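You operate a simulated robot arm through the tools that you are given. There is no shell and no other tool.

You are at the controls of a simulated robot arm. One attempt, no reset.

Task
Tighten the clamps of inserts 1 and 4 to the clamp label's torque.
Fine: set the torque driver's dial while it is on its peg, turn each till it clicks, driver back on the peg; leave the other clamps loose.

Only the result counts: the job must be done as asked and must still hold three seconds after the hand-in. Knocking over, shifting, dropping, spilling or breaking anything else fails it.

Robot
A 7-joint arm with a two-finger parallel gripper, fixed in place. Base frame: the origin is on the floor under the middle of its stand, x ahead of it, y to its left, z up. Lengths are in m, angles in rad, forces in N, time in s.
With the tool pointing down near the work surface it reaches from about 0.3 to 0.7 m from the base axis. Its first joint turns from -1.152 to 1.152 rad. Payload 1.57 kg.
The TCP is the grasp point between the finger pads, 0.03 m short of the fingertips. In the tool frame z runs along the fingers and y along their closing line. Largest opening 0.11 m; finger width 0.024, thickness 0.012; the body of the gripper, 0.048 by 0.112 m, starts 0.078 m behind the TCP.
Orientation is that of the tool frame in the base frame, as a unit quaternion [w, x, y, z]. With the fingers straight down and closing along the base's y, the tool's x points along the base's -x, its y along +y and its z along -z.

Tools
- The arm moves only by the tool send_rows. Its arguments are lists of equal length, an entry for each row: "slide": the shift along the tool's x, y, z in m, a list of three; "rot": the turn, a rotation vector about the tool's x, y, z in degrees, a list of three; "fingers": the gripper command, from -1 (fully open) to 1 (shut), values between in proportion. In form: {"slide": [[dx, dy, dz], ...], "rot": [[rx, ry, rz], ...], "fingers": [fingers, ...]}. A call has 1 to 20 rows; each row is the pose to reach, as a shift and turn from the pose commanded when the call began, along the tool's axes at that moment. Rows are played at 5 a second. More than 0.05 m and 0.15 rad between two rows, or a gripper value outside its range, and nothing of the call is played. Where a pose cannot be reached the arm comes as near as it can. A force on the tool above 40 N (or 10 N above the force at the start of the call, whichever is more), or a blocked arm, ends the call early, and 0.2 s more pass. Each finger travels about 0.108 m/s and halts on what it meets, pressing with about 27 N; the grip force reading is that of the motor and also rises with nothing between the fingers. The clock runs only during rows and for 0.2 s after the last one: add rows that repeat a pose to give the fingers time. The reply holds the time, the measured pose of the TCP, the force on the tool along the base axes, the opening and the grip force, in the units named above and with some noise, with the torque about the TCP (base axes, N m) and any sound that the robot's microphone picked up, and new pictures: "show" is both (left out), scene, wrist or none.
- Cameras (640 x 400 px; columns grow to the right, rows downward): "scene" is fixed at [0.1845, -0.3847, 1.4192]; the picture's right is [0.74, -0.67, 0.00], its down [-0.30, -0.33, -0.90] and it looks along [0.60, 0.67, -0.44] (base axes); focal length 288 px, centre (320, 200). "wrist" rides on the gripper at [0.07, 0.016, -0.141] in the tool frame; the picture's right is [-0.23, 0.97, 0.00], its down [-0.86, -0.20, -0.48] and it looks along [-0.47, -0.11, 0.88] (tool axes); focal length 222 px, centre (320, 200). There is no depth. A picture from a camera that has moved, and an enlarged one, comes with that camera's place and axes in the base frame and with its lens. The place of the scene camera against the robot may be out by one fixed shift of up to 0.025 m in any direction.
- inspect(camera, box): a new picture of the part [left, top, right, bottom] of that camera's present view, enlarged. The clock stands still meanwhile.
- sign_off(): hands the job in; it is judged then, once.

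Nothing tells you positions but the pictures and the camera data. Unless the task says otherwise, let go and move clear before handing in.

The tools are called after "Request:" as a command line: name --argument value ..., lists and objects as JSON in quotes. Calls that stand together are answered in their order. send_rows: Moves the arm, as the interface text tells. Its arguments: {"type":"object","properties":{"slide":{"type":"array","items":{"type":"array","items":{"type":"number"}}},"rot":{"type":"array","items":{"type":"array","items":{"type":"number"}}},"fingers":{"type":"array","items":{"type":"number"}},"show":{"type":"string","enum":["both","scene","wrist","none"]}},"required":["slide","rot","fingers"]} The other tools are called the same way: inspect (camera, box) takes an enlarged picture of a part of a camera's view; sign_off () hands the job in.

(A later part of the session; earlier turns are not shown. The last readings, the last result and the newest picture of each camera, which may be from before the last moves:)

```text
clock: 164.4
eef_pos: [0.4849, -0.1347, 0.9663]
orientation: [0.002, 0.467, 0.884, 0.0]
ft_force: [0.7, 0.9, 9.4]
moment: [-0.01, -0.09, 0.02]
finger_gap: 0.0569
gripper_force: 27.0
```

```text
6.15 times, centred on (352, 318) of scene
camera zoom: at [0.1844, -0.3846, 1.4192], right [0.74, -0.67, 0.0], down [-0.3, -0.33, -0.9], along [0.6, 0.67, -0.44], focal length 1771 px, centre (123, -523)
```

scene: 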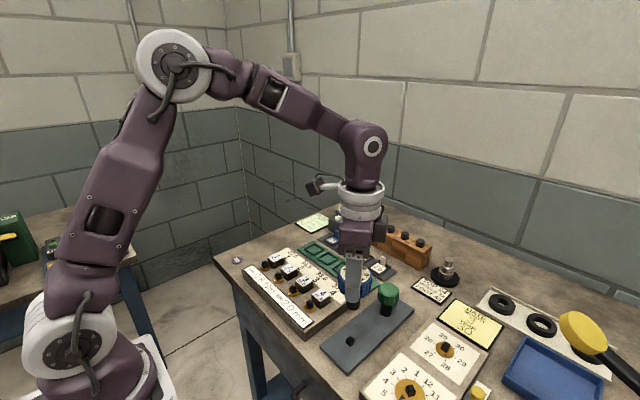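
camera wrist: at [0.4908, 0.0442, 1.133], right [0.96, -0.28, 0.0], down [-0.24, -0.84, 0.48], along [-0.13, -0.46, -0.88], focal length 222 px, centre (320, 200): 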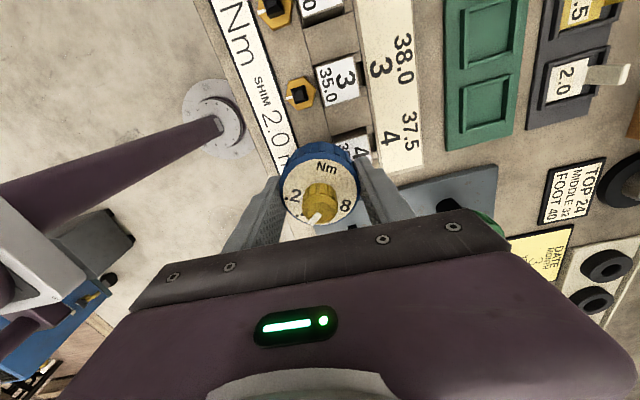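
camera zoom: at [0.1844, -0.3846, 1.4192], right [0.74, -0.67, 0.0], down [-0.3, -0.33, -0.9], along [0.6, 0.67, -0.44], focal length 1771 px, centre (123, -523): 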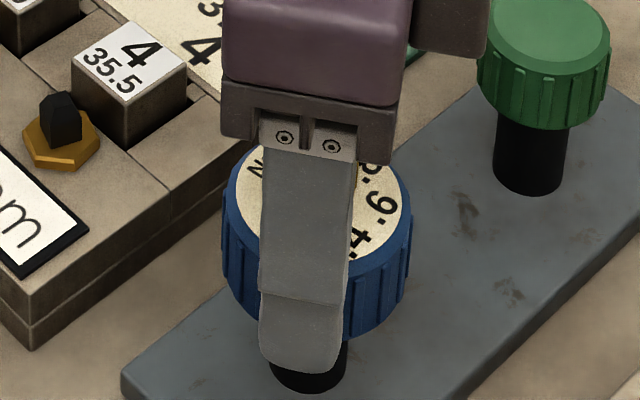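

Seated on the peg. Releasing, rising, and orienting for the knob to set the dial back to .8.

Request:
send_rows --slide '[[0, 0, -0.0005], [0, 0, -0.0005], [0, 0, -0.0005], [0, 0, -0.025], [0, 0, -0.05], [0, 0, -0.08], [0, 0, -0.105], [0, 0, -0.105], [0, 0, -0.105], [0, 0, -0.105], [0, 0, -0.105], [0, 0, -0.105], [0, 0, -0.105], [0, 0, -0.105], [0, 0, -0.105]]' --rot '[[0, 0, 0], [0, 0, 0], [0, 0, 0], [0, 0, 0], [0, 0, 0], [0, 0, 0], [0, 0, 0], [0, 0, 8], [0, 0, 16], [0, 0, 24], [0, 0, 32], [0, 0, 40], [0, 0, 48], [0, 0, 49.5], [0, 0, 49.5]]' --fingers '[0, -0.5, -0.5, -0.5, -0.5, -0.5, -0.5, -0.2, 0.2, 0.2, 0.2, 0.2, 0.2, 0.2, 0.2]' --show "none"

Request:
inspect --camera "wrist" --box '[284, 125, 360, 173]'

Request:
inspect --camera "scene" --box '[324, 295, 380, 350]'

```text
clock: 167.6
eef_pos: [0.4857, -0.1352, 1.0719]
orientation: [0.0, 0.795, 0.607, 0.0]
ft_force: [-0.4, 0.7, -0.2]
moment: [-0.02, 0.0, 0.06]
finger_gap: 0.044
gripper_force: 0.0
```

```text
8.33 times, centred on (322, 149) of wrist
camera zoom: at [0.5183, -0.0731, 1.2125], right [0.88, -0.48, 0.0], down [-0.42, -0.77, 0.48], along [-0.23, -0.42, -0.88], focal length 1851 px, centre (303, 625)
```

zoom: 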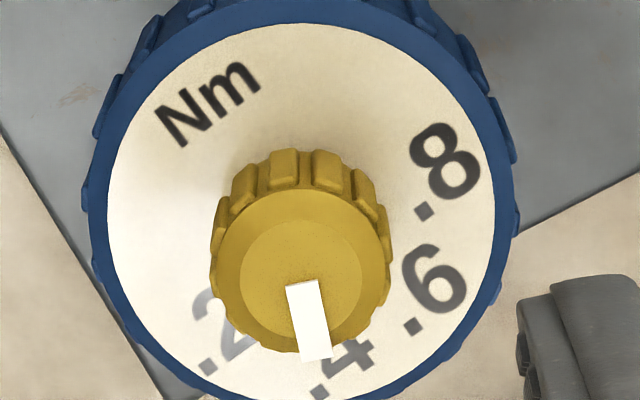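

```text
7.27 times, centred on (352, 322) of scene
camera zoom: at [0.1845, -0.3847, 1.4192], right [0.74, -0.67, 0.0], down [-0.3, -0.33, -0.9], along [0.6, 0.67, -0.44], focal length 2093 px, centre (87, -691)
```

zoom: 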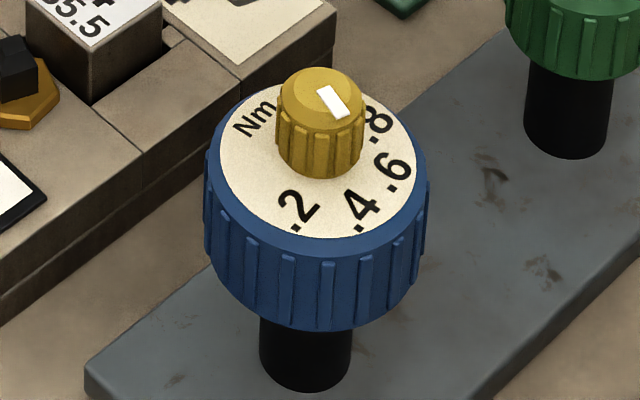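

Centred on the knob, pointer at ~.39. Descending, gripping, and turning 102° CCW to .8.

Request:
send_rows --slide '[[0, 0, 0.02], [0, 0, 0.04], [0, 0, 0.055], [0, 0, 0.0668], [0, 0, 0.0668], [0, 0, 0.0668], [0, 0, 0.0668], [0, 0, 0.0668]]' --rot '[[0, 0, 0], [0, 0, 0], [0, 0, 0], [0, 0, 0], [0, 0, 0], [0, 0, 0], [0, 0, 0], [0, 0, 0]]' --fingers '[0.2, 0.2, 0.2, 0.2, 0.2, 0.5, 1, 1]' --show "none"

Request:
send_rows --slide '[[0, 0, 0], [0, 0, 0], [0, 0, 0], [0, 0, 0], [0, 0, 0], [0, 0, 0], [0, 0, 0], [0, 0, 0], [0, 0, 0], [0, 0, 0], [0, 0, 0], [0, 0, 0], [0, 0, 0], [0, 0, 0], [0, 0, 0], [0, 0, 0]]' --rot '[[0, 0, -7], [0, 0, -14], [0, 0, -21], [0, 0, -28], [0, 0, -35], [0, 0, -42], [0, 0, -49], [0, 0, -56], [0, 0, -63], [0, 0, -70], [0, 0, -77], [0, 0, -84], [0, 0, -91], [0, 0, -98], [0, 0, -102.3], [0, 0, -102.3]]' --fingers '[1, 1, 1, 1, 1, 1, 1, 1, 1, 1, 1, 1, 1, 1, 1, 1]' --show "none"

Request:
send_rows --slide '[[0, 0, 0], [0, 0, 0], [0, 0, 0], [0, 0, -0.02], [0, 0, -0.045], [0, 0, -0.067], [0, 0, -0.067]]' --rot '[[0, 0, 0], [0, 0, 0], [0, 0, 0], [0, 0, 0], [0, 0, 0], [0, 0, 0], [0, 0, 0]]' --fingers '[0.5, 0.2, 0.2, 0.2, 0.2, 0.2, 0.2]' --show "none"

Request:
inspect --camera "wrist" --box '[284, 125, 360, 173]'

Request:
inspect --camera "scene" --box '[324, 295, 380, 350]'

```text
clock: 169.4
eef_pos: [0.4832, -0.1351, 1.0044]
orientation: [0.0, 0.794, 0.607, 0.0]
ft_force: [0.5, 0.8, 0.2]
moment: [-0.01, -0.12, 0.0]
finger_gap: 0.0198
gripper_force: 26.6
```

```text
clock: 172.8
eef_pos: [0.4844, -0.136, 1.0045]
orientation: [0.0, 0.025, 1.0, 0.0]
ft_force: [0.3, 0.4, -0.6]
moment: [0.04, -0.09, -0.04]
finger_gap: 0.0196
gripper_force: 27.3
```

```text
clock: 174.4
eef_pos: [0.4844, -0.1344, 1.0719]
orientation: [0.0, 0.025, 1.0, 0.001]
ft_force: [0.2, -0.2, -0.8]
moment: [0.0, -0.01, -0.04]
finger_gap: 0.0441
gripper_force: 0.0
```

```text
8.33 times, centred on (322, 149) of wrist
camera zoom: at [0.4154, -0.1163, 1.2132], right [0.28, 0.96, 0.0], down [0.84, -0.24, 0.48], along [0.46, -0.13, -0.88], focal length 1851 px, centre (303, 625)
```

zoom: 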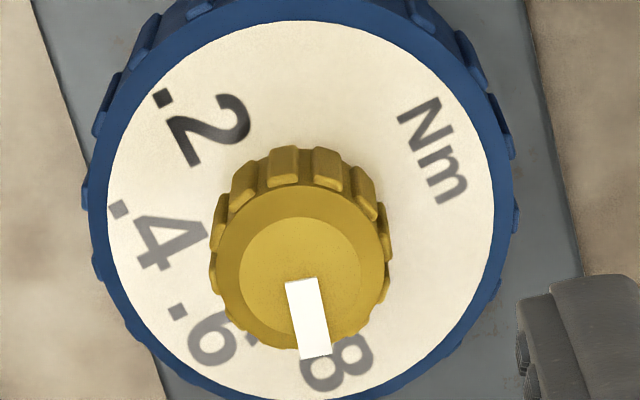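

```text
7.27 times, centred on (352, 322) of scene
camera zoom: at [0.1845, -0.3847, 1.4192], right [0.74, -0.67, 0.0], down [-0.3, -0.33, -0.9], along [0.6, 0.67, -0.44], focal length 2093 px, centre (87, -691)
```

zoom: 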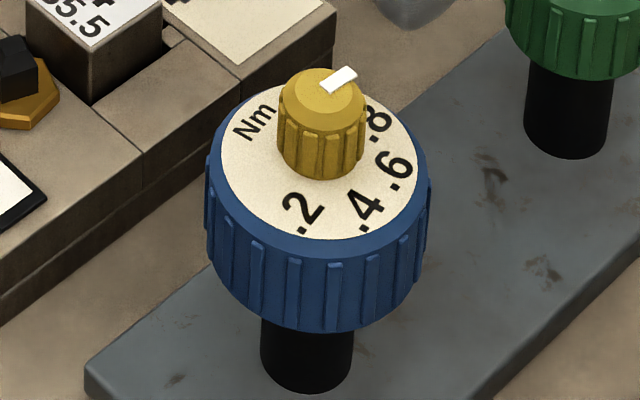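

The dial is back on .8 (reading ≈0.80). Gripping the body and lifting it.

Request:
send_rows --slide '[[0, -0.0007, 0], [0, -0.0007, 0], [0, -0.0007, 0.025], [0, -0.0007, 0.05], [0, -0.0007, 0.075], [0, -0.0007, 0.095], [0, -0.0007, 0.105], [0, -0.0007, 0.105], [0, -0.0007, 0.105], [0, -0.0007, 0.105], [0, -0.0007, 0.105], [0, -0.0007, 0.097], [0, -0.0007, 0.088], [0, -0.0007, 0.075], [0, -0.0007, 0.055], [0, -0.0007, 0.03], [0, -0.0007, 0.0], [0, -0.0007, 0.0]]' --rot '[[0, 0, -6], [0, 0, -9.2], [0, 0, -9.2], [0, 0, -9.2], [0, 0, -9.2], [0, 0, -9.2], [0, 0, -9.2], [0, 0, -9.2], [0, 0, -9.2], [0, 0, -9.2], [0, 0, -9.2], [0, 0, -9.2], [0, 0, -9.2], [0, 0, -9.2], [0, 0, -9.2], [0, 0, -9.2], [0, 0, -9.2], [0, 0, -9.2]]' --fingers '[-0.2, -0.5, -0.5, -0.5, -0.5, -0.5, -0.5, -0.1, 0.3, 1, 1, 1, 1, 1, 1, 1, 1, 1]' --show "none"

Request:
inspect --camera "wrist" --box '[240, 110, 400, 220]'

```text
clock: 178.2
eef_pos: [0.4852, -0.1358, 1.0731]
orientation: [0.0, -0.055, 0.998, 0.0]
ft_force: [0.3, 0.9, -0.1]
moment: [-0.02, 0.04, -0.01]
finger_gap: 0.0571
gripper_force: 27.0
```

```text
3.64 times, centred on (320, 165) of wrist
camera zoom: at [0.4131, -0.1278, 1.213], right [0.12, 0.99, 0.0], down [0.87, -0.1, 0.48], along [0.48, -0.06, -0.88], focal length 808 px, centre (320, 327)
```

zoom: 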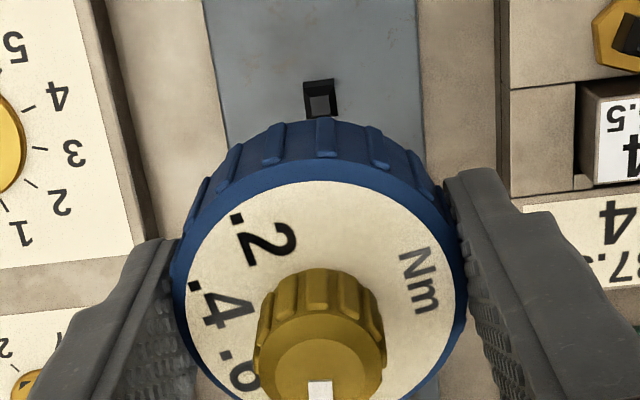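

Request:
send_rows --slide '[[-0.0014, 0.0212, 0], [-0.0028, 0.0425, 0], [-0.0042, 0.0637, 0], [-0.0055, 0.085, 0], [-0.0069, 0.1062, 0], [-0.0083, 0.1275, 0], [-0.0097, 0.1487, 0], [-0.0111, 0.1699, 0], [-0.0125, 0.1912, 0], [-0.0139, 0.2124, 0], [-0.0152, 0.2337, 0], [-0.0166, 0.2549, 0], [-0.018, 0.2762, 0], [-0.0194, 0.2974, 0], [-0.0194, 0.2974, 0]]' --rot '[[0, 0, 0], [0, 0, 0], [0, 0, 1], [0, 0, 1], [0, 0, 2], [0, 0, 2], [0, 0, 3], [0, 0, 3], [0, 0, 4], [0, 0, 4], [0, 0, 5], [0, 0, 5], [0, 0, 5], [0, 0, 5], [0, 0, 5]]' --fingers '[1, 1, 1, 1, 1, 1, 1, 1, 1, 1, 1, 1, 1, 1, 1]' --show "none"

Request:
inspect --camera "wrist" --box '[304, 126, 336, 146]'

Request:
inspect --camera "scene" --box '[240, 215, 320, 285]'

```text
clock: 181.4
eef_pos: [0.4714, 0.1624, 1.0716]
orientation: [0.0, -0.011, 1.0, 0.0]
ft_force: [-0.2, 0.2, -2.0]
moment: [-0.01, 0.0, 0.01]
finger_gap: 0.0569
gripper_force: 27.1
```

```text
16.00 times, centred on (320, 136) of wrist
camera zoom: at [0.401, 0.1758, 1.2126], right [0.21, 0.98, 0.0], down [0.86, -0.18, 0.48], along [0.47, -0.1, -0.88], focal length 3554 px, centre (320, 1224)
```

zoom: 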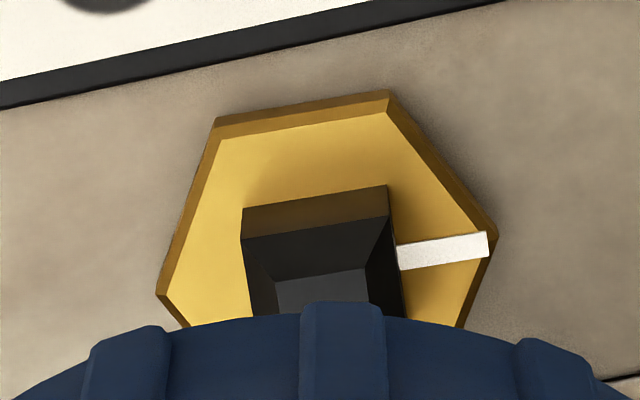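

```text
5.71 times, centred on (280, 250) of scene
camera zoom: at [0.1846, -0.3846, 1.4192], right [0.74, -0.67, 0.0], down [-0.3, -0.33, -0.9], along [0.6, 0.67, -0.44], focal length 1645 px, centre (549, -86)
```

zoom: 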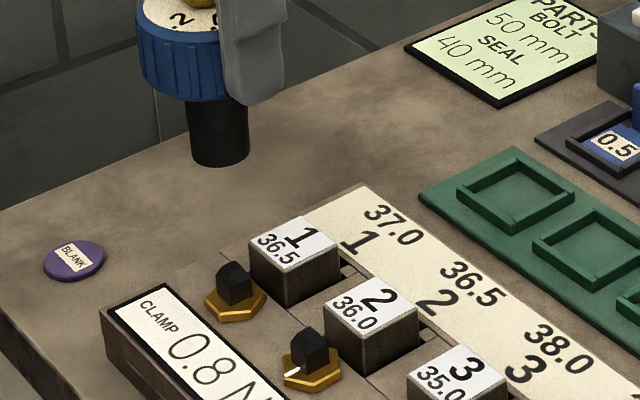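

Request:
send_rows --slide '[[-0.0003, 0, 0.02], [-0.0003, 0, 0.04], [-0.0003, 0, 0.056], [-0.0003, 0, 0.063], [-0.0003, 0, 0.067], [-0.0003, 0, 0.071], [-0.0003, 0, 0.075], [-0.0003, 0, 0.078], [-0.0003, 0, 0.0805], [-0.0003, 0, 0.0805]]' --rot '[[0, 0, 0], [0, 0, 0], [0, 0, 0], [0, 0, 0], [0, 0, 0], [0, 0, 0], [0, 0, 0], [0, 0, 0], [0, 0, 0], [0, 0, 0]]' --fingers '[1, 1, 1, 1, 1, 1, 1, 1, 1, 1]' --show "none"

Request:
inspect --camera "scene" --box '[248, 235, 304, 280]'

```text
clock: 183.6
eef_pos: [0.4719, 0.1621, 0.9901]
orientation: [0.0, -0.011, 1.0, -0.001]
ft_force: [0.7, 1.2, -1.2]
moment: [0.05, 0.02, -0.01]
finger_gap: 0.0568
gripper_force: 26.9
```

```text
8.89 times, centred on (276, 258) of scene
camera zoom: at [0.1846, -0.3846, 1.4192], right [0.74, -0.67, 0.0], down [-0.3, -0.33, -0.9], along [0.6, 0.67, -0.44], focal length 2558 px, centre (711, -311)
```

zoom: 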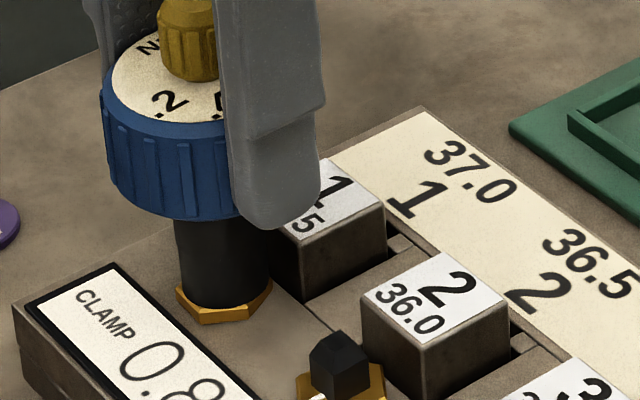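

Seated smoothly on clamp 1. Now one long continuous clockwise stroke at the .8 setting.

Request:
send_rows --slide '[[0, 0, 0.0003], [0, 0, 0.0003], [0, 0, 0.0003], [0, 0, 0.0003], [0, 0, 0.0003], [0, 0, 0.0003], [0, 0, 0.0003], [0, 0, 0.0003], [0, 0, 0.0003], [0, 0, 0.0003], [0, 0, 0.0003], [0, 0, 0.0003]]' --rot '[[0, 0, 5], [0, 0, 10], [0, 0, 15], [0, 0, 20], [0, 0, 25], [0, 0, 30], [0, 0, 35], [0, 0, 40], [0, 0, 45], [0, 0, 50], [0, 0, 55], [0, 0, 60]]' --fingers '[1, 1, 1, 1, 1, 1, 1, 1, 1, 1, 1, 1]' --show "none"

Request:
inspect --camera "wrist" --box '[240, 110, 400, 220]'

Request:
inspect --camera "scene" --box '[248, 245, 288, 275]'

```text
clock: 186.2
eef_pos: [0.4711, 0.1626, 0.9906]
orientation: [0.001, 0.492, 0.871, 0.0]
ft_force: [0.4, 12.7, -7.9]
moment: [0.56, -0.16, 0.5]
finger_gap: 0.0569
gripper_force: 26.3
```

```text
3.64 times, centred on (320, 165) of wrist
camera zoom: at [0.449, 0.2293, 1.1317], right [0.95, 0.31, 0.0], down [0.27, -0.84, 0.48], along [0.15, -0.45, -0.88], focal length 808 px, centre (320, 327)
```

zoom: 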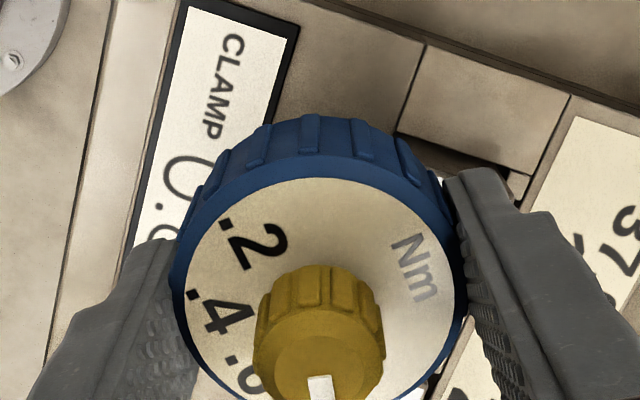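

```text
13.33 times, centred on (268, 260) of scene
camera zoom: at [0.1847, -0.3843, 1.4193], right [0.74, -0.67, 0.0], down [-0.3, -0.33, -0.9], along [0.6, 0.67, -0.44], focal length 3838 px, centre (1013, -600)
```

zoom: 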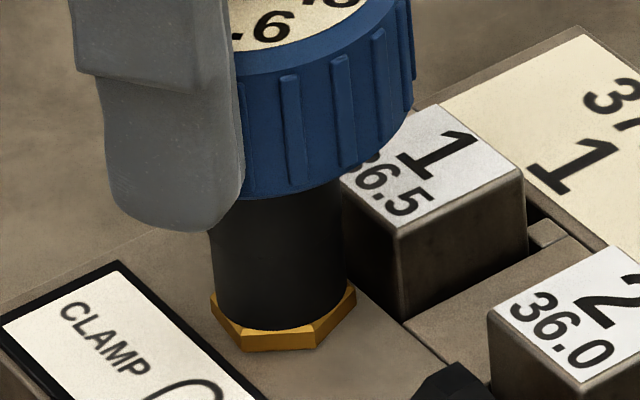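

Clamp 1's hex advanced about 5° more during this stroke, so it had not yet reached the full torque. Continuing with side-load relief.

Request:
send_rows --slide '[[0.0008, 0.0005, 0.0003], [0.0008, 0.0005, 0.0003], [0.0008, 0.0005, 0.0003], [0.0008, 0.0005, 0.0003], [0.0008, 0.0005, 0.0003], [0.0008, 0.0005, 0.0003], [0.0008, 0.0005, 0.0003], [0.0008, 0.0005, 0.0003], [0.0008, 0.0005, 0.0003], [0.0008, 0.0005, 0.0003], [0.0008, 0.0005, 0.0003], [0.0008, 0.0005, 0.0003]]' --rot '[[0, 0, 5], [0, 0, 10], [0, 0, 15], [0, 0, 20], [0, 0, 25], [0, 0, 30], [0, 0, 35], [0, 0, 40], [0, 0, 45], [0, 0, 50], [0, 0, 55], [0, 0, 60]]' --fingers '[1, 1, 1, 1, 1, 1, 1, 1, 1, 1, 1, 1]' --show "none"

Request:
inspect --camera "wrist" --box '[240, 110, 400, 220]'

Request:
inspect --camera "scene" --box '[248, 245, 288, 275]'

```text
clock: 188.8
eef_pos: [0.4713, 0.1629, 0.9907]
orientation: [-0.001, 0.861, 0.508, 0.0]
ft_force: [-2.0, -3.9, 9.5]
moment: [-0.34, 0.04, 0.4]
finger_gap: 0.0568
gripper_force: 27.2
```

```text
3.64 times, centred on (320, 165) of wrist
camera zoom: at [0.5189, 0.2146, 1.1314], right [0.74, -0.67, 0.0], down [-0.59, -0.65, 0.48], along [-0.32, -0.36, -0.88], focal length 808 px, centre (320, 327)
```

zoom: 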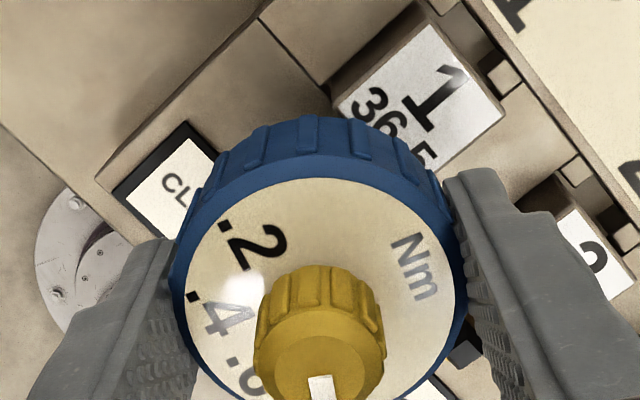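

```text
13.33 times, centred on (268, 260) of scene
camera zoom: at [0.1843, -0.3848, 1.4191], right [0.74, -0.67, 0.0], down [-0.3, -0.33, -0.9], along [0.6, 0.67, -0.44], focal length 3838 px, centre (1013, -600)
```

zoom: 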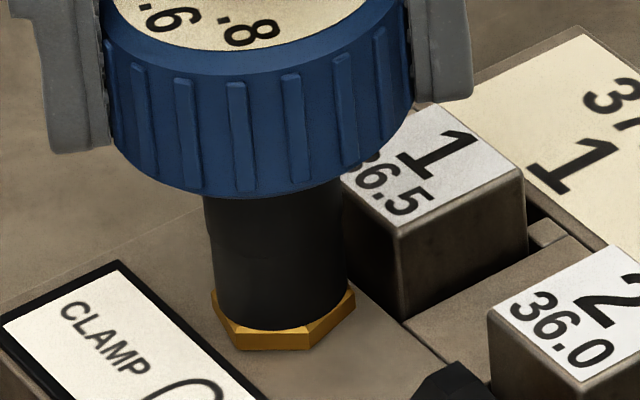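

Clamp 1 is still creeping tighter (about 100° now). Continuing the stroke.

Request:
send_rows --slide '[[-0.0003, 0, -0.0003], [-0.0003, 0, -0.0003], [-0.0003, 0, -0.0003], [-0.0003, 0, -0.0003], [-0.0003, 0, -0.0003], [-0.0003, 0, -0.0003], [-0.0003, 0, -0.0003], [-0.0003, 0, -0.0003], [-0.0003, 0, -0.0003], [-0.0003, 0, -0.0003], [-0.0003, 0, -0.0003], [-0.0003, 0, -0.0003], [-0.0003, 0, -0.0003], [-0.0003, 0, -0.0003], [-0.0003, 0, -0.0003], [-0.0003, 0, -0.0003]]' --rot '[[0, 0, 5], [0, 0, 10], [0, 0, 15], [0, 0, 20], [0, 0, 25], [0, 0, 30], [0, 0, 35], [0, 0, 40], [0, 0, 45], [0, 0, 50], [0, 0, 55], [0, 0, 60], [0, 0, 65], [0, 0, 70], [0, 0, 75], [0, 0, 80]]' --fingers '[1, 1, 1, 1, 1, 1, 1, 1, 1, 1, 1, 1, 1, 1, 1, 1]' --show "none"

Request:
inspect --camera "wrist" --box '[240, 110, 400, 220]'

Request:
inspect --camera "scene" --box '[248, 245, 288, 275]'

```text
clock: 191.9
eef_pos: [0.4768, 0.1606, 0.9872]
orientation: [-0.008, 0.996, -0.091, -0.004]
ft_force: [-3.4, 5.9, 3.0]
moment: [0.02, 0.01, 0.25]
finger_gap: 0.0576
gripper_force: 26.5
out of reach, approached as far as the arm can: row 14, 15
stopped in row 15: the force on the tool passed its limit at 47 N (the readings are from after the stop); the commanded pose is now the measured one
```

```text
3.64 times, centred on (320, 165) of wrist
camera zoom: at [0.5425, 0.1285, 1.1279], right [-0.4, -0.92, -0.01], down [-0.8, 0.34, 0.49], along [-0.44, 0.21, -0.87], focal length 808 px, centre (320, 327)
```

zoom: 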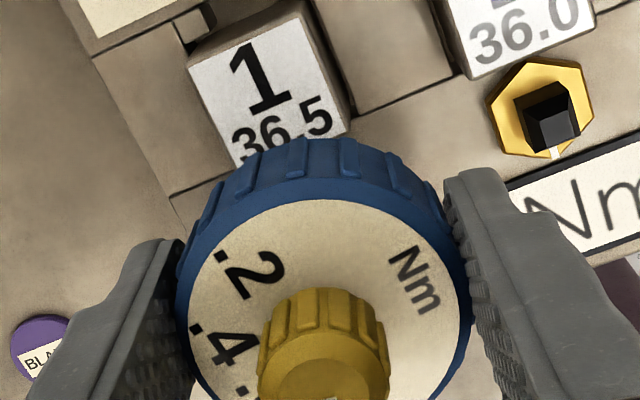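

```text
13.33 times, centred on (268, 260) of scene
camera zoom: at [0.1844, -0.3845, 1.4192], right [0.74, -0.67, 0.0], down [-0.3, -0.33, -0.9], along [0.6, 0.67, -0.44], focal length 3838 px, centre (1013, -600)
```

zoom: 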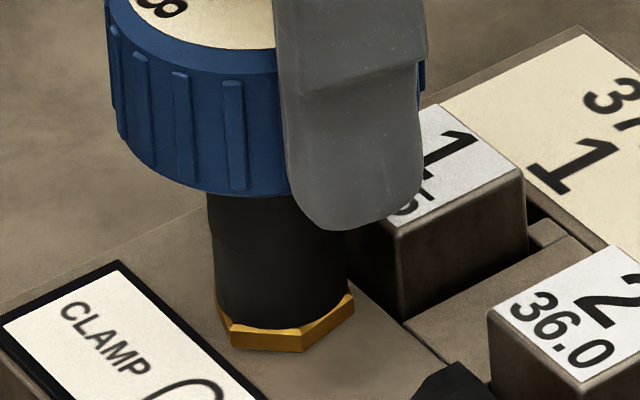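

The wrist hit its limit at clamp 1 and the call stopped on force; the readings are now low. I'll ease back slightly and release the driver (it stands on the stem) to re-level the hand.

Request:
send_rows --slide '[[-0.0004, -0.0004, 0], [-0.0004, -0.0004, 0], [-0.0004, -0.0004, 0], [-0.0004, -0.0004, 0], [-0.0004, -0.0004, 0], [-0.0004, -0.0004, 0]]' --rot '[[0, 0, -3], [0, 0, -3], [0, 0, -3], [0, 0, -3], [0, 0, -3], [0, 0, -3]]' --fingers '[1, 1, 0.2, -0.2, -0.5, -0.5]' --show "both"

Request:
inspect --camera "scene" --box '[240, 225, 304, 280]'

Request:
inspect --camera "wrist" --box '[240, 110, 400, 220]'

```text
clock: 193.3
eef_pos: [0.4773, 0.1606, 0.9883]
orientation: [-0.007, 0.998, -0.065, -0.003]
ft_force: [-0.3, -0.3, -0.7]
moment: [0.01, -0.01, 0.01]
finger_gap: 0.0824
gripper_force: 0.1
camera wrist: at [0.5439, 0.1316, 1.128], right [-0.35, -0.94, -0.01], down [-0.82, 0.3, 0.49], along [-0.45, 0.18, -0.87], focal length 222 px, centre (320, 200)
```

scene: 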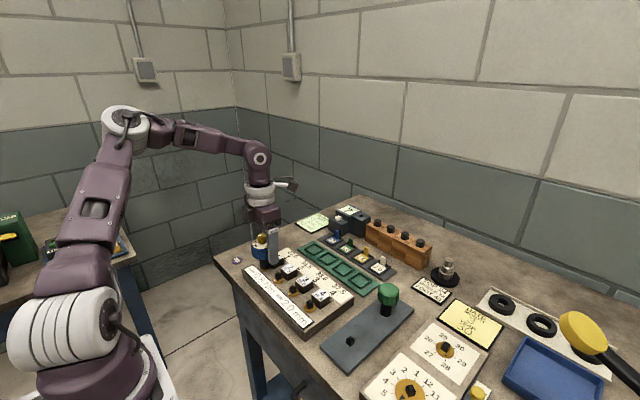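
wrist: 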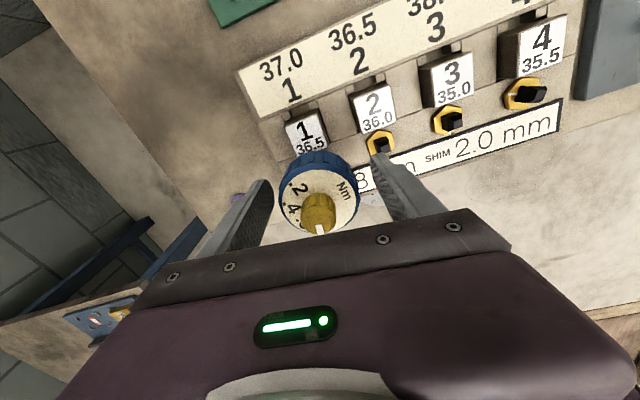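

```text
7.27 times, centred on (272, 252) of scene
camera zoom: at [0.1845, -0.3847, 1.4192], right [0.74, -0.67, 0.0], down [-0.3, -0.33, -0.9], along [0.6, 0.67, -0.44], focal length 2093 px, centre (669, -182)
```

zoom: 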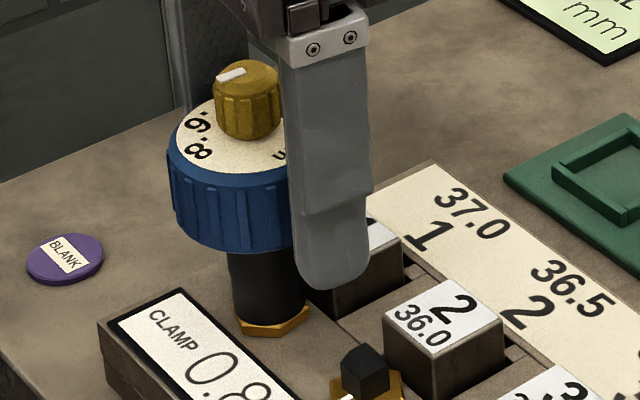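

```text
3.64 times, centred on (320, 165) of wrist
camera zoom: at [0.5439, 0.1316, 1.128], right [-0.35, -0.94, -0.01], down [-0.82, 0.3, 0.49], along [-0.45, 0.18, -0.87], focal length 808 px, centre (320, 327)
```

zoom: 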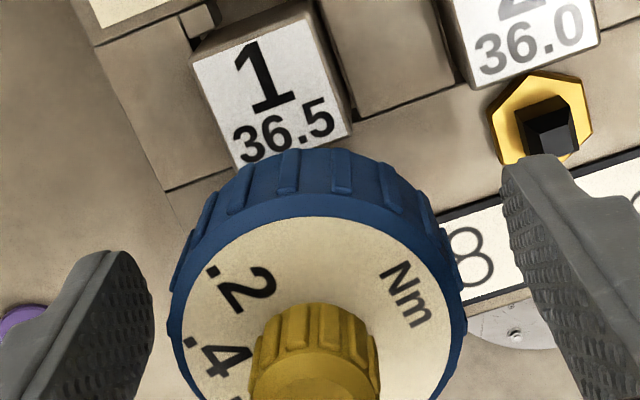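

The driver stands upright on clamp 1. Raising the hand, levelling and re-centring it, then rotating back.

Request:
send_rows --slide '[[0, -0.001, -0.01], [-0.001, -0.002, -0.03], [-0.002, -0.0024, -0.05], [-0.004, -0.0024, -0.07], [-0.0051, -0.0024, -0.072], [-0.0051, -0.0024, -0.072]]' --rot '[[-0.4, 0.2, 0], [-0.78, 0.39, 0], [-0.78, 0.39, 0], [-0.78, 0.39, 0], [-0.78, 0.39, 0], [-0.78, 0.39, 0]]' --fingers '[-0.5, -0.5, -0.5, -0.5, -0.5, -0.5]' --show "none"

Request:
inspect --camera "scene" --box '[240, 205, 320, 280]'

```text
clock: 194.7
eef_pos: [0.4726, 0.1626, 1.0575]
orientation: [0.0, 0.998, -0.065, 0.0]
ft_force: [0.3, -0.6, 0.1]
moment: [0.03, 0.05, 0.01]
finger_gap: 0.0823
gripper_force: 0.1
out of reach, approached as far as the arm can: row 2, 3, 4
```

```text
5.33 times, centred on (280, 242) of scene
camera zoom: at [0.1846, -0.3846, 1.4192], right [0.74, -0.67, 0.0], down [-0.3, -0.33, -0.9], along [0.6, 0.67, -0.44], focal length 1535 px, centre (533, -27)
```

zoom: 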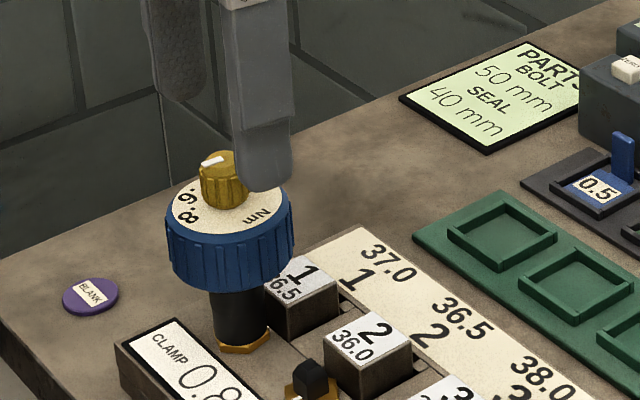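

Request:
send_rows --slide '[[0, 0, -0.012], [0, 0, -0.014], [0, 0, -0.014], [0, 0, -0.014], [0, 0, -0.014], [0, 0, -0.014], [0, 0, -0.014], [0, 0, -0.014], [0, 0, -0.014], [0, 0, -0.014], [0, 0, -0.014], [0, 0, -0.014], [0, 0, -0.014], [0, 0, -0.014], [0, 0, -0.014], [0, 0, -0.014], [0, 0, -0.014], [0, 0, -0.014], [0, 0, -0.014], [0, 0, -0.014]]' --rot '[[0, 0, 0], [0, 0, -7.5], [0, 0, -15], [0, 0, -22.5], [0, 0, -30], [0, 0, -37.5], [0, 0, -45], [0, 0, -52.5], [0, 0, -60], [0, 0, -67.5], [0, 0, -75], [0, 0, -82.5], [0, 0, -90], [0, 0, -97.5], [0, 0, -105], [0, 0, -112.5], [0, 0, -120], [0, 0, -127.5], [0, 0, -135], [0, 0, -142.5]]' --fingers '[-0.5, -0.5, -0.5, -0.5, -0.5, -0.5, -0.5, -0.5, -0.5, -0.5, -0.5, -0.5, -0.5, -0.5, -0.5, -0.5, -0.5, -0.5, -0.5, -0.5]' --show "none"

Request:
send_rows --slide '[[0, 0, 0], [0, 0, 0], [0, 0, 0], [0, 0, 0], [0, 0, 0], [0, 0, 0], [0, 0, 0], [0, 0, 0], [0, 0, 0], [0, 0, 0], [0, 0, 0], [0, 0, 0], [0, 0, 0], [0, 0, 0]]' --rot '[[0, 0, -7.5], [0, 0, -15], [0, 0, -22.5], [0, 0, -30], [0, 0, -37.5], [0, 0, -45], [0, 0, -52.5], [0, 0, -60], [0, 0, -67.5], [0, 0, -75], [0, 0, -82.5], [0, 0, -90], [0, 0, -97.5], [0, 0, -97.5]]' --fingers '[-0.5, -0.5, -0.5, -0.5, -0.5, -0.5, -0.5, -0.5, -0.5, -0.5, -0.5, -0.5, -0.5, -0.5]' --show "wrist"

Request:
inspect --camera "wrist" --box '[284, 140, 360, 188]'

```text
clock: 198.9
eef_pos: [0.4726, 0.1627, 1.0736]
orientation: [-0.001, 0.382, 0.924, 0.0]
ft_force: [-0.1, 0.2, -0.6]
moment: [0.01, 0.0, 0.01]
finger_gap: 0.0827
gripper_force: 0.2
```

```text
clock: 201.9
eef_pos: [0.4723, 0.162, 1.0751]
orientation: [0.001, -0.444, 0.896, 0.0]
ft_force: [0.3, -0.5, 0.2]
moment: [0.01, 0.0, 0.01]
finger_gap: 0.0827
gripper_force: 0.0
camera wrist: at [0.4165, 0.115, 1.2149], right [-0.64, 0.77, 0.0], down [0.68, 0.56, 0.48], along [0.37, 0.31, -0.88], focal length 222 px, centre (320, 200)
```

wrist: 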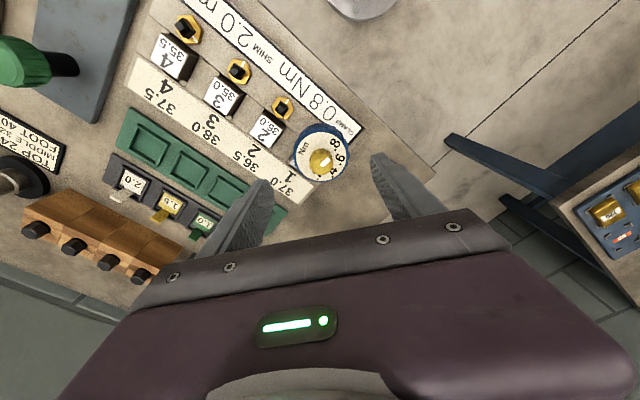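

```text
8.33 times, centred on (322, 164) of wrist
camera zoom: at [0.4165, 0.115, 1.2149], right [-0.64, 0.77, 0.0], down [0.68, 0.56, 0.48], along [0.37, 0.31, -0.88], focal length 1851 px, centre (303, 500)
```

zoom: 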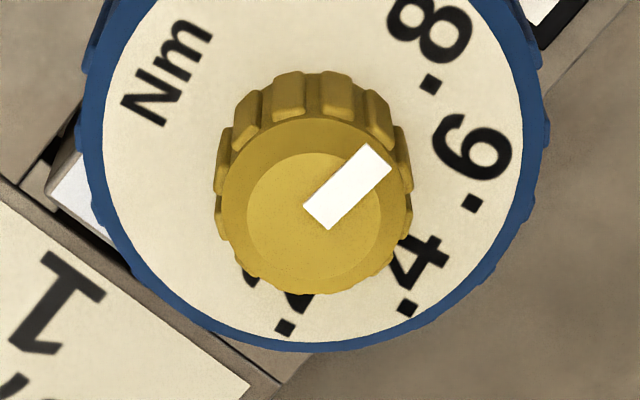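

Dial still on .8. Regripping aligned with the ribs to continue on clamp 1.

Request:
send_rows --slide '[[0.0001, 0.0009, 0.02], [0.0001, 0.0009, 0.04], [0.0001, 0.0009, 0.06], [0.0001, 0.0009, 0.075], [0.0001, 0.0009, 0.0837], [0.0001, 0.0009, 0.0837], [0.0001, 0.0009, 0.0837], [0.0001, 0.0009, 0.0837], [0.0001, 0.0009, 0.0837], [0.0001, 0.0009, 0.0837]]' --rot '[[0, 0, 3], [0, 0, 5.5], [0, 0, 5.5], [0, 0, 5.5], [0, 0, 5.5], [0, 0, 5.5], [0, 0, 5.5], [0, 0, 5.5], [0, 0, 5.5], [0, 0, 5.5]]' --fingers '[-0.5, -0.5, -0.5, -0.5, -0.5, -0.5, -0.1, 0.3, 1, 1]' --show "none"

Request:
inspect --camera "wrist" --box '[240, 110, 400, 220]'

Request:
inspect --camera "scene" --box '[248, 245, 288, 275]'

```text
clock: 204.1
eef_pos: [0.471, 0.1621, 0.9902]
orientation: [0.0, -0.399, 0.917, 0.0]
ft_force: [-0.1, 0.1, -0.5]
moment: [0.01, 0.02, 0.03]
finger_gap: 0.0572
gripper_force: 26.8
```

```text
3.64 times, centred on (320, 165) of wrist
camera zoom: at [0.4114, 0.121, 1.1306], right [-0.56, 0.83, 0.0], down [0.73, 0.49, 0.48], along [0.4, 0.27, -0.88], focal length 808 px, centre (320, 327)
```

zoom: 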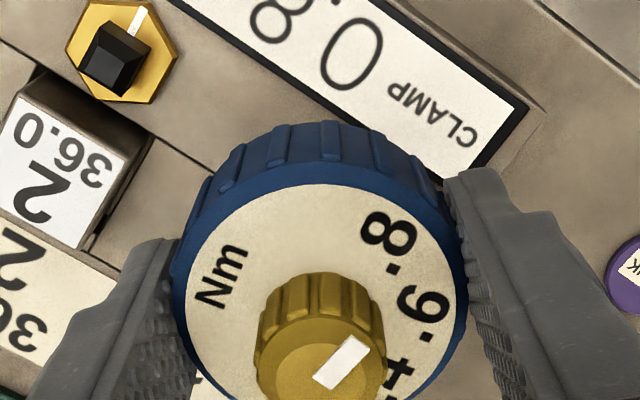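

```text
13.33 times, centred on (268, 260) of scene
camera zoom: at [0.1846, -0.3846, 1.4192], right [0.74, -0.67, 0.0], down [-0.3, -0.33, -0.9], along [0.6, 0.67, -0.44], focal length 3838 px, centre (1013, -600)
```

zoom: 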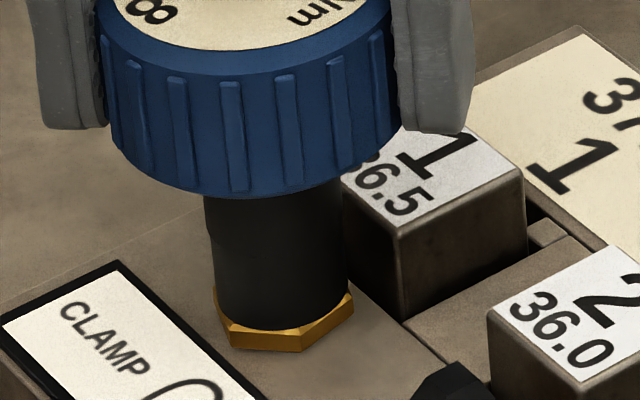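

Request:
send_rows --slide '[[0, 0, 0.0002], [0, 0, 0.0002], [0, 0, 0.0002], [0, 0, 0.0002], [0, 0, 0.0002], [0, 0, 0.0002], [0, 0, 0.0002], [0, 0, 0.0002], [0, 0, 0.0002], [0, 0, 0.0002], [0, 0, 0.0002], [0, 0, 0.0002]]' --rot '[[0, 0, 5], [0, 0, 10], [0, 0, 15], [0, 0, 20], [0, 0, 25], [0, 0, 30], [0, 0, 35], [0, 0, 40], [0, 0, 45], [0, 0, 50], [0, 0, 55], [0, 0, 60]]' --fingers '[1, 1, 1, 1, 1, 1, 1, 1, 1, 1, 1, 1]' --show "none"

Request:
inspect --camera "scene" --box '[248, 245, 288, 275]'

```text
clock: 206.7
eef_pos: [0.4713, 0.1621, 0.9905]
orientation: [0.0, 0.114, 0.993, 0.001]
ft_force: [-0.9, -0.5, -3.6]
moment: [-0.04, -0.22, 0.58]
finger_gap: 0.0566
gripper_force: 26.9
```

```text
13.33 times, centred on (268, 260) of scene
camera zoom: at [0.1846, -0.3846, 1.4192], right [0.74, -0.67, 0.0], down [-0.3, -0.33, -0.9], along [0.6, 0.67, -0.44], focal length 3838 px, centre (1013, -600)
```

zoom: 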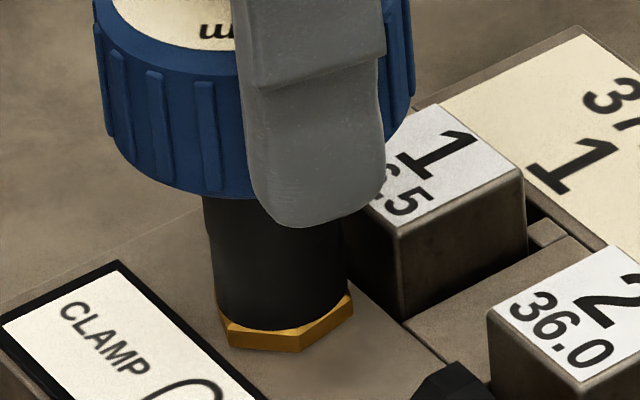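

Request:
send_rows --slide '[[0, 0, 0.0002], [0, 0, 0.0002], [0, 0, 0.0002], [0, 0, 0.0002], [0, 0, 0.0002], [0, 0, 0.0002], [0, 0, 0.0002], [0, 0, 0.0002], [0, 0, 0.0002], [0, 0, 0.0002], [0, 0, 0.0002], [0, 0, 0.0002], [0, 0, 0.0002], [0, 0, 0.0002]]' --rot '[[0, 0, 5], [0, 0, 10], [0, 0, 15], [0, 0, 20], [0, 0, 25], [0, 0, 30], [0, 0, 35], [0, 0, 40], [0, 0, 45], [0, 0, 50], [0, 0, 55], [0, 0, 60], [0, 0, 65], [0, 0, 70]]' --fingers '[1, 1, 1, 1, 1, 1, 1, 1, 1, 1, 1, 1, 1, 1]' --show "none"

Request:
inspect --camera "scene" --box '[248, 245, 288, 275]'

Request:
inspect --camera "wrist" --box '[240, 110, 400, 220]'

```text
clock: 209.7
eef_pos: [0.4733, 0.1627, 0.99]
orientation: [-0.002, 0.663, 0.749, 0.0]
ft_force: [3.1, 5.5, 11.5]
moment: [0.24, -0.16, 0.5]
finger_gap: 0.0567
gripper_force: 26.9
```

```text
13.33 times, centred on (268, 260) of scene
camera zoom: at [0.1845, -0.3846, 1.4192], right [0.74, -0.67, 0.0], down [-0.3, -0.33, -0.9], along [0.6, 0.67, -0.44], focal length 3838 px, centre (1013, -600)
```

zoom: 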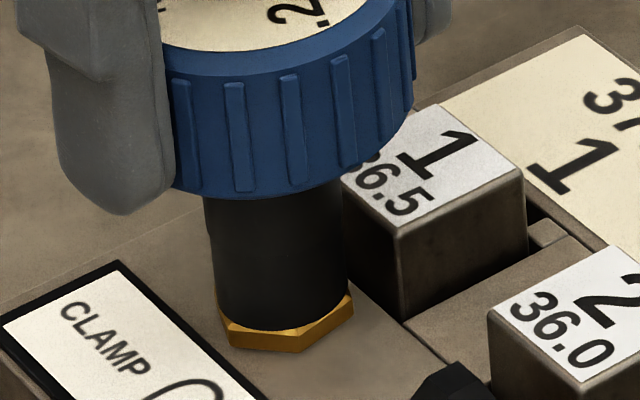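

```text
3.64 times, centred on (320, 165) of wrist
camera zoom: at [0.4787, 0.2326, 1.1309], right [0.99, -0.11, 0.0], down [-0.1, -0.87, 0.48], along [-0.05, -0.47, -0.88], focal length 808 px, centre (320, 327)
```

zoom: 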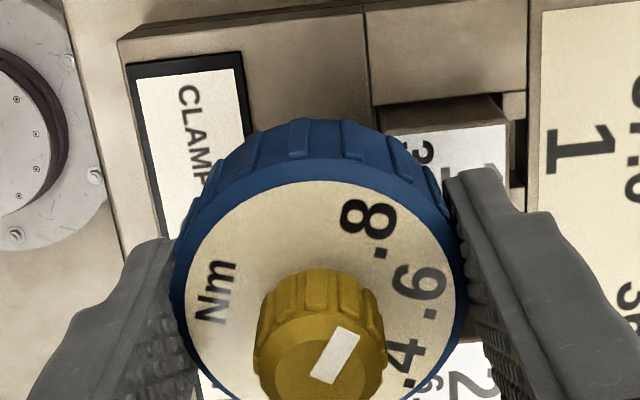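

Both clamps now sit at ~108–110° with the clutch slipping. To check whether the click comes at the first crossing, I'll back clamp 1 off partway and retighten it in one clean, well-centred stroke with full replies.

Request:
send_rows --slide '[[0, 0.0003, -0.0004], [0, 0.0003, -0.0004], [0, 0.0003, -0.0004], [0, 0.0003, -0.0004], [0, 0.0003, -0.0004], [0, 0.0003, -0.0004], [0, 0.0003, -0.0004], [0, 0.0003, -0.0004], [0, 0.0003, -0.0004], [0, 0.0003, -0.0004]]' --rot '[[0, 0, -5], [0, 0, -10], [0, 0, -15], [0, 0, -20], [0, 0, -25], [0, 0, -30], [0, 0, -35], [0, 0, -40], [0, 0, -45], [0, 0, -50]]' --fingers '[1, 1, 1, 1, 1, 1, 1, 1, 1, 1]' --show "none"

Request:
inspect --camera "scene" --box '[248, 245, 288, 275]'

Request:
inspect --camera "wrist" --box '[240, 110, 400, 220]'

```text
clock: 211.9
eef_pos: [0.4719, 0.162, 0.9903]
orientation: [0.0, 0.283, 0.959, 0.001]
ft_force: [0.6, -2.1, -3.6]
moment: [0.06, 0.18, -0.48]
finger_gap: 0.0564
gripper_force: 27.1
```

```text
13.33 times, centred on (268, 260) of scene
camera zoom: at [0.1847, -0.3847, 1.4191], right [0.74, -0.67, 0.0], down [-0.3, -0.33, -0.9], along [0.6, 0.67, -0.44], focal length 3838 px, centre (1013, -600)
```

zoom: 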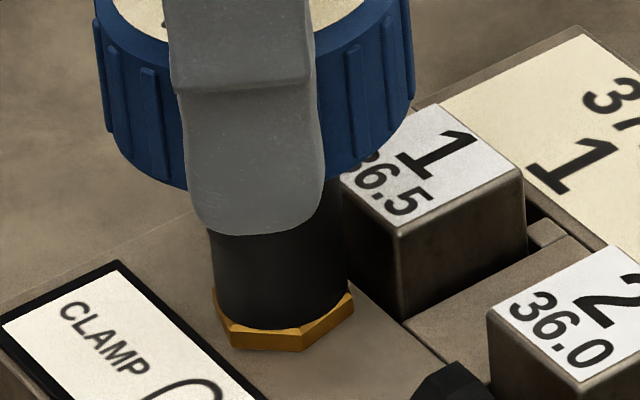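

```text
3.64 times, centred on (320, 165) of wrist
camera zoom: at [0.4216, 0.2129, 1.1313], right [0.72, 0.69, 0.0], down [0.61, -0.63, 0.48], along [0.33, -0.34, -0.88], focal length 808 px, centre (320, 327)
```

zoom: 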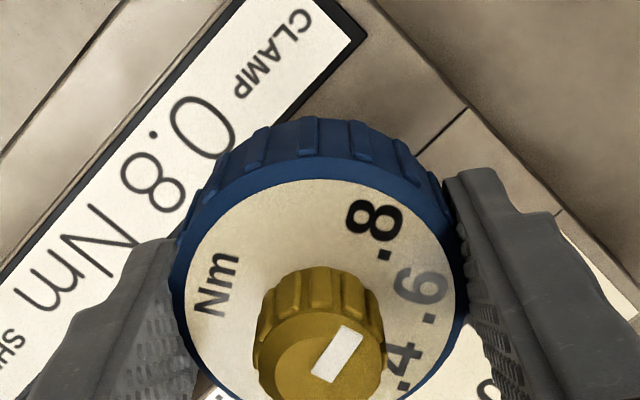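

In reverse the clamp also resists (clutch slips backwards at about the same torque) and the hex crept back ~3°. So the clamp has friction that rises with tightness, and my long slipping may have crept it past the right point. I'll back it off further and watch where it starts to follow.

Request:
send_rows --slide '[[0, 0, 0], [0, 0, 0], [0, 0, 0], [0, 0, 0], [0, 0, 0], [0, 0, 0], [0, 0, 0], [0, 0, 0], [0, 0, 0], [0, 0, 0], [0, 0, 0], [0, 0, 0], [0, 0, 0], [0, 0, 0]]' --rot '[[0, 0, -5], [0, 0, -10], [0, 0, -15], [0, 0, -20], [0, 0, -25], [0, 0, -30], [0, 0, -35], [0, 0, -40], [0, 0, -45], [0, 0, -50], [0, 0, -55], [0, 0, -60], [0, 0, -65], [0, 0, -70]]' --fingers '[1, 1, 1, 1, 1, 1, 1, 1, 1, 1, 1, 1, 1, 1]' --show "none"

Request:
inspect --camera "scene" --box '[248, 245, 288, 275]'

Request:
inspect --camera "wrist" --box '[240, 110, 400, 220]'

```text
clock: 214.9
eef_pos: [0.4719, 0.1632, 0.991]
orientation: [0.001, -0.319, 0.948, 0.002]
ft_force: [-0.1, 5.0, -2.4]
moment: [0.17, -0.21, -0.6]
finger_gap: 0.0568
gripper_force: 27.7
```

```text
13.33 times, centred on (268, 260) of scene
camera zoom: at [0.1846, -0.3845, 1.4192], right [0.74, -0.67, 0.0], down [-0.3, -0.33, -0.9], along [0.6, 0.67, -0.44], focal length 3838 px, centre (1013, -600)
```

zoom: 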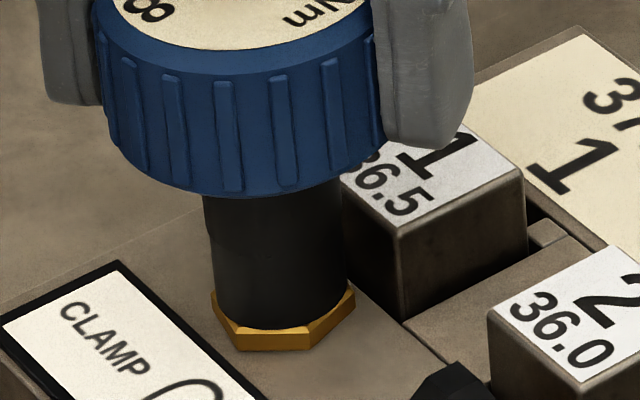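

```text
3.64 times, centred on (320, 165) of wrist
camera zoom: at [0.4058, 0.1324, 1.1312], right [-0.41, 0.91, 0.0], down [0.8, 0.36, 0.48], along [0.44, 0.2, -0.88], focal length 808 px, centre (320, 327)
```

zoom: 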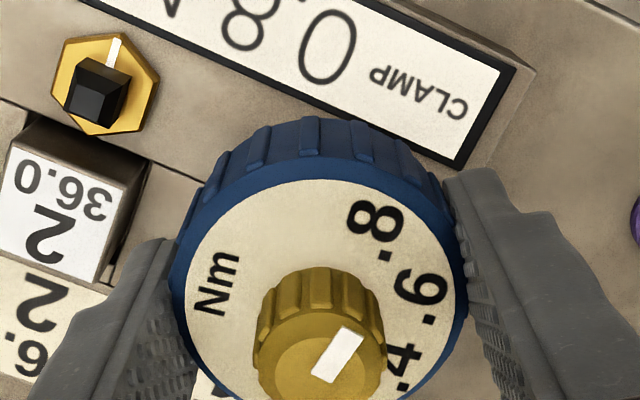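

The reverse reading of 0.60 just after stopping extrapolates to 0.79 Nm, so the clutch indeed slips at the set 0.8, and the hex creeps ~2°/s while slipping. I'll keep backing clamp 1 off slowly until it is below the slip point, then retighten to the first slip only.

Request:
send_rows --slide '[[0, 0.0003, 0], [0, 0.0003, 0], [0, 0.0003, 0], [0, 0.0003, 0], [0, 0.0003, 0], [0, 0.0003, 0], [0, 0.0003, 0], [0, 0.0003, 0], [0, 0.0003, 0], [0, 0.0003, 0], [0, 0.0003, 0], [0, 0.0003, 0], [0, 0.0003, 0], [0, 0.0003, 0], [0, 0.0003, 0], [0, 0.0003, 0], [0, 0.0003, 0], [0, 0.0003, 0], [0, 0.0003, 0], [0, 0.0003, 0]]' --rot '[[0, 0, -2], [0, 0, -4], [0, 0, -6], [0, 0, -8], [0, 0, -10], [0, 0, -12], [0, 0, -14], [0, 0, -16], [0, 0, -18], [0, 0, -20], [0, 0, -22], [0, 0, -24], [0, 0, -26], [0, 0, -28], [0, 0, -30], [0, 0, -32], [0, 0, -34], [0, 0, -36], [0, 0, -38], [0, 0, -40]]' --fingers '[1, 1, 1, 1, 1, 1, 1, 1, 1, 1, 1, 1, 1, 1, 1, 1, 1, 1, 1, 1]' --show "none"

Request:
inspect --camera "scene" --box '[248, 245, 288, 275]'

Request:
inspect --camera "wrist" --box '[240, 110, 400, 220]'

```text
clock: 219.1
eef_pos: [0.4719, 0.1621, 0.9904]
orientation: [0.001, -0.622, 0.783, 0.0]
ft_force: [-1.7, -4.2, -6.6]
moment: [0.0, 0.0, -0.43]
finger_gap: 0.0566
gripper_force: 27.6
```

```text
13.33 times, centred on (268, 260) of scene
camera zoom: at [0.1846, -0.3847, 1.4191], right [0.74, -0.67, 0.0], down [-0.3, -0.33, -0.9], along [0.6, 0.67, -0.44], focal length 3838 px, centre (1013, -600)
```

zoom: 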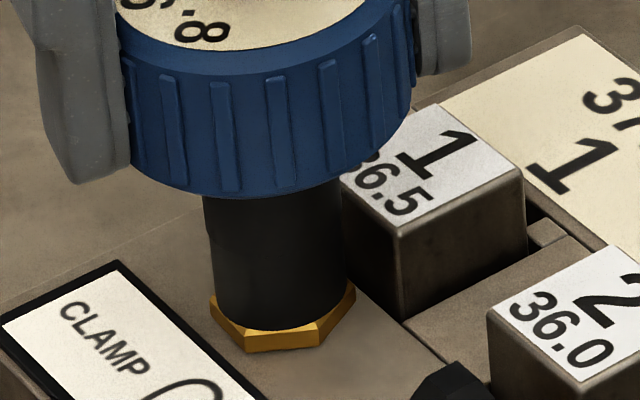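

```text
3.64 times, centred on (320, 165) of wrist
camera zoom: at [0.4397, 0.0973, 1.1311], right [-0.9, 0.44, 0.0], down [0.39, 0.79, 0.48], along [0.21, 0.43, -0.88], focal length 808 px, centre (320, 327)
```

zoom: 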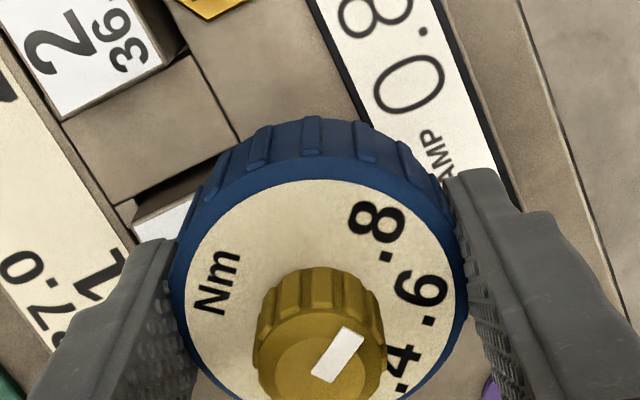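

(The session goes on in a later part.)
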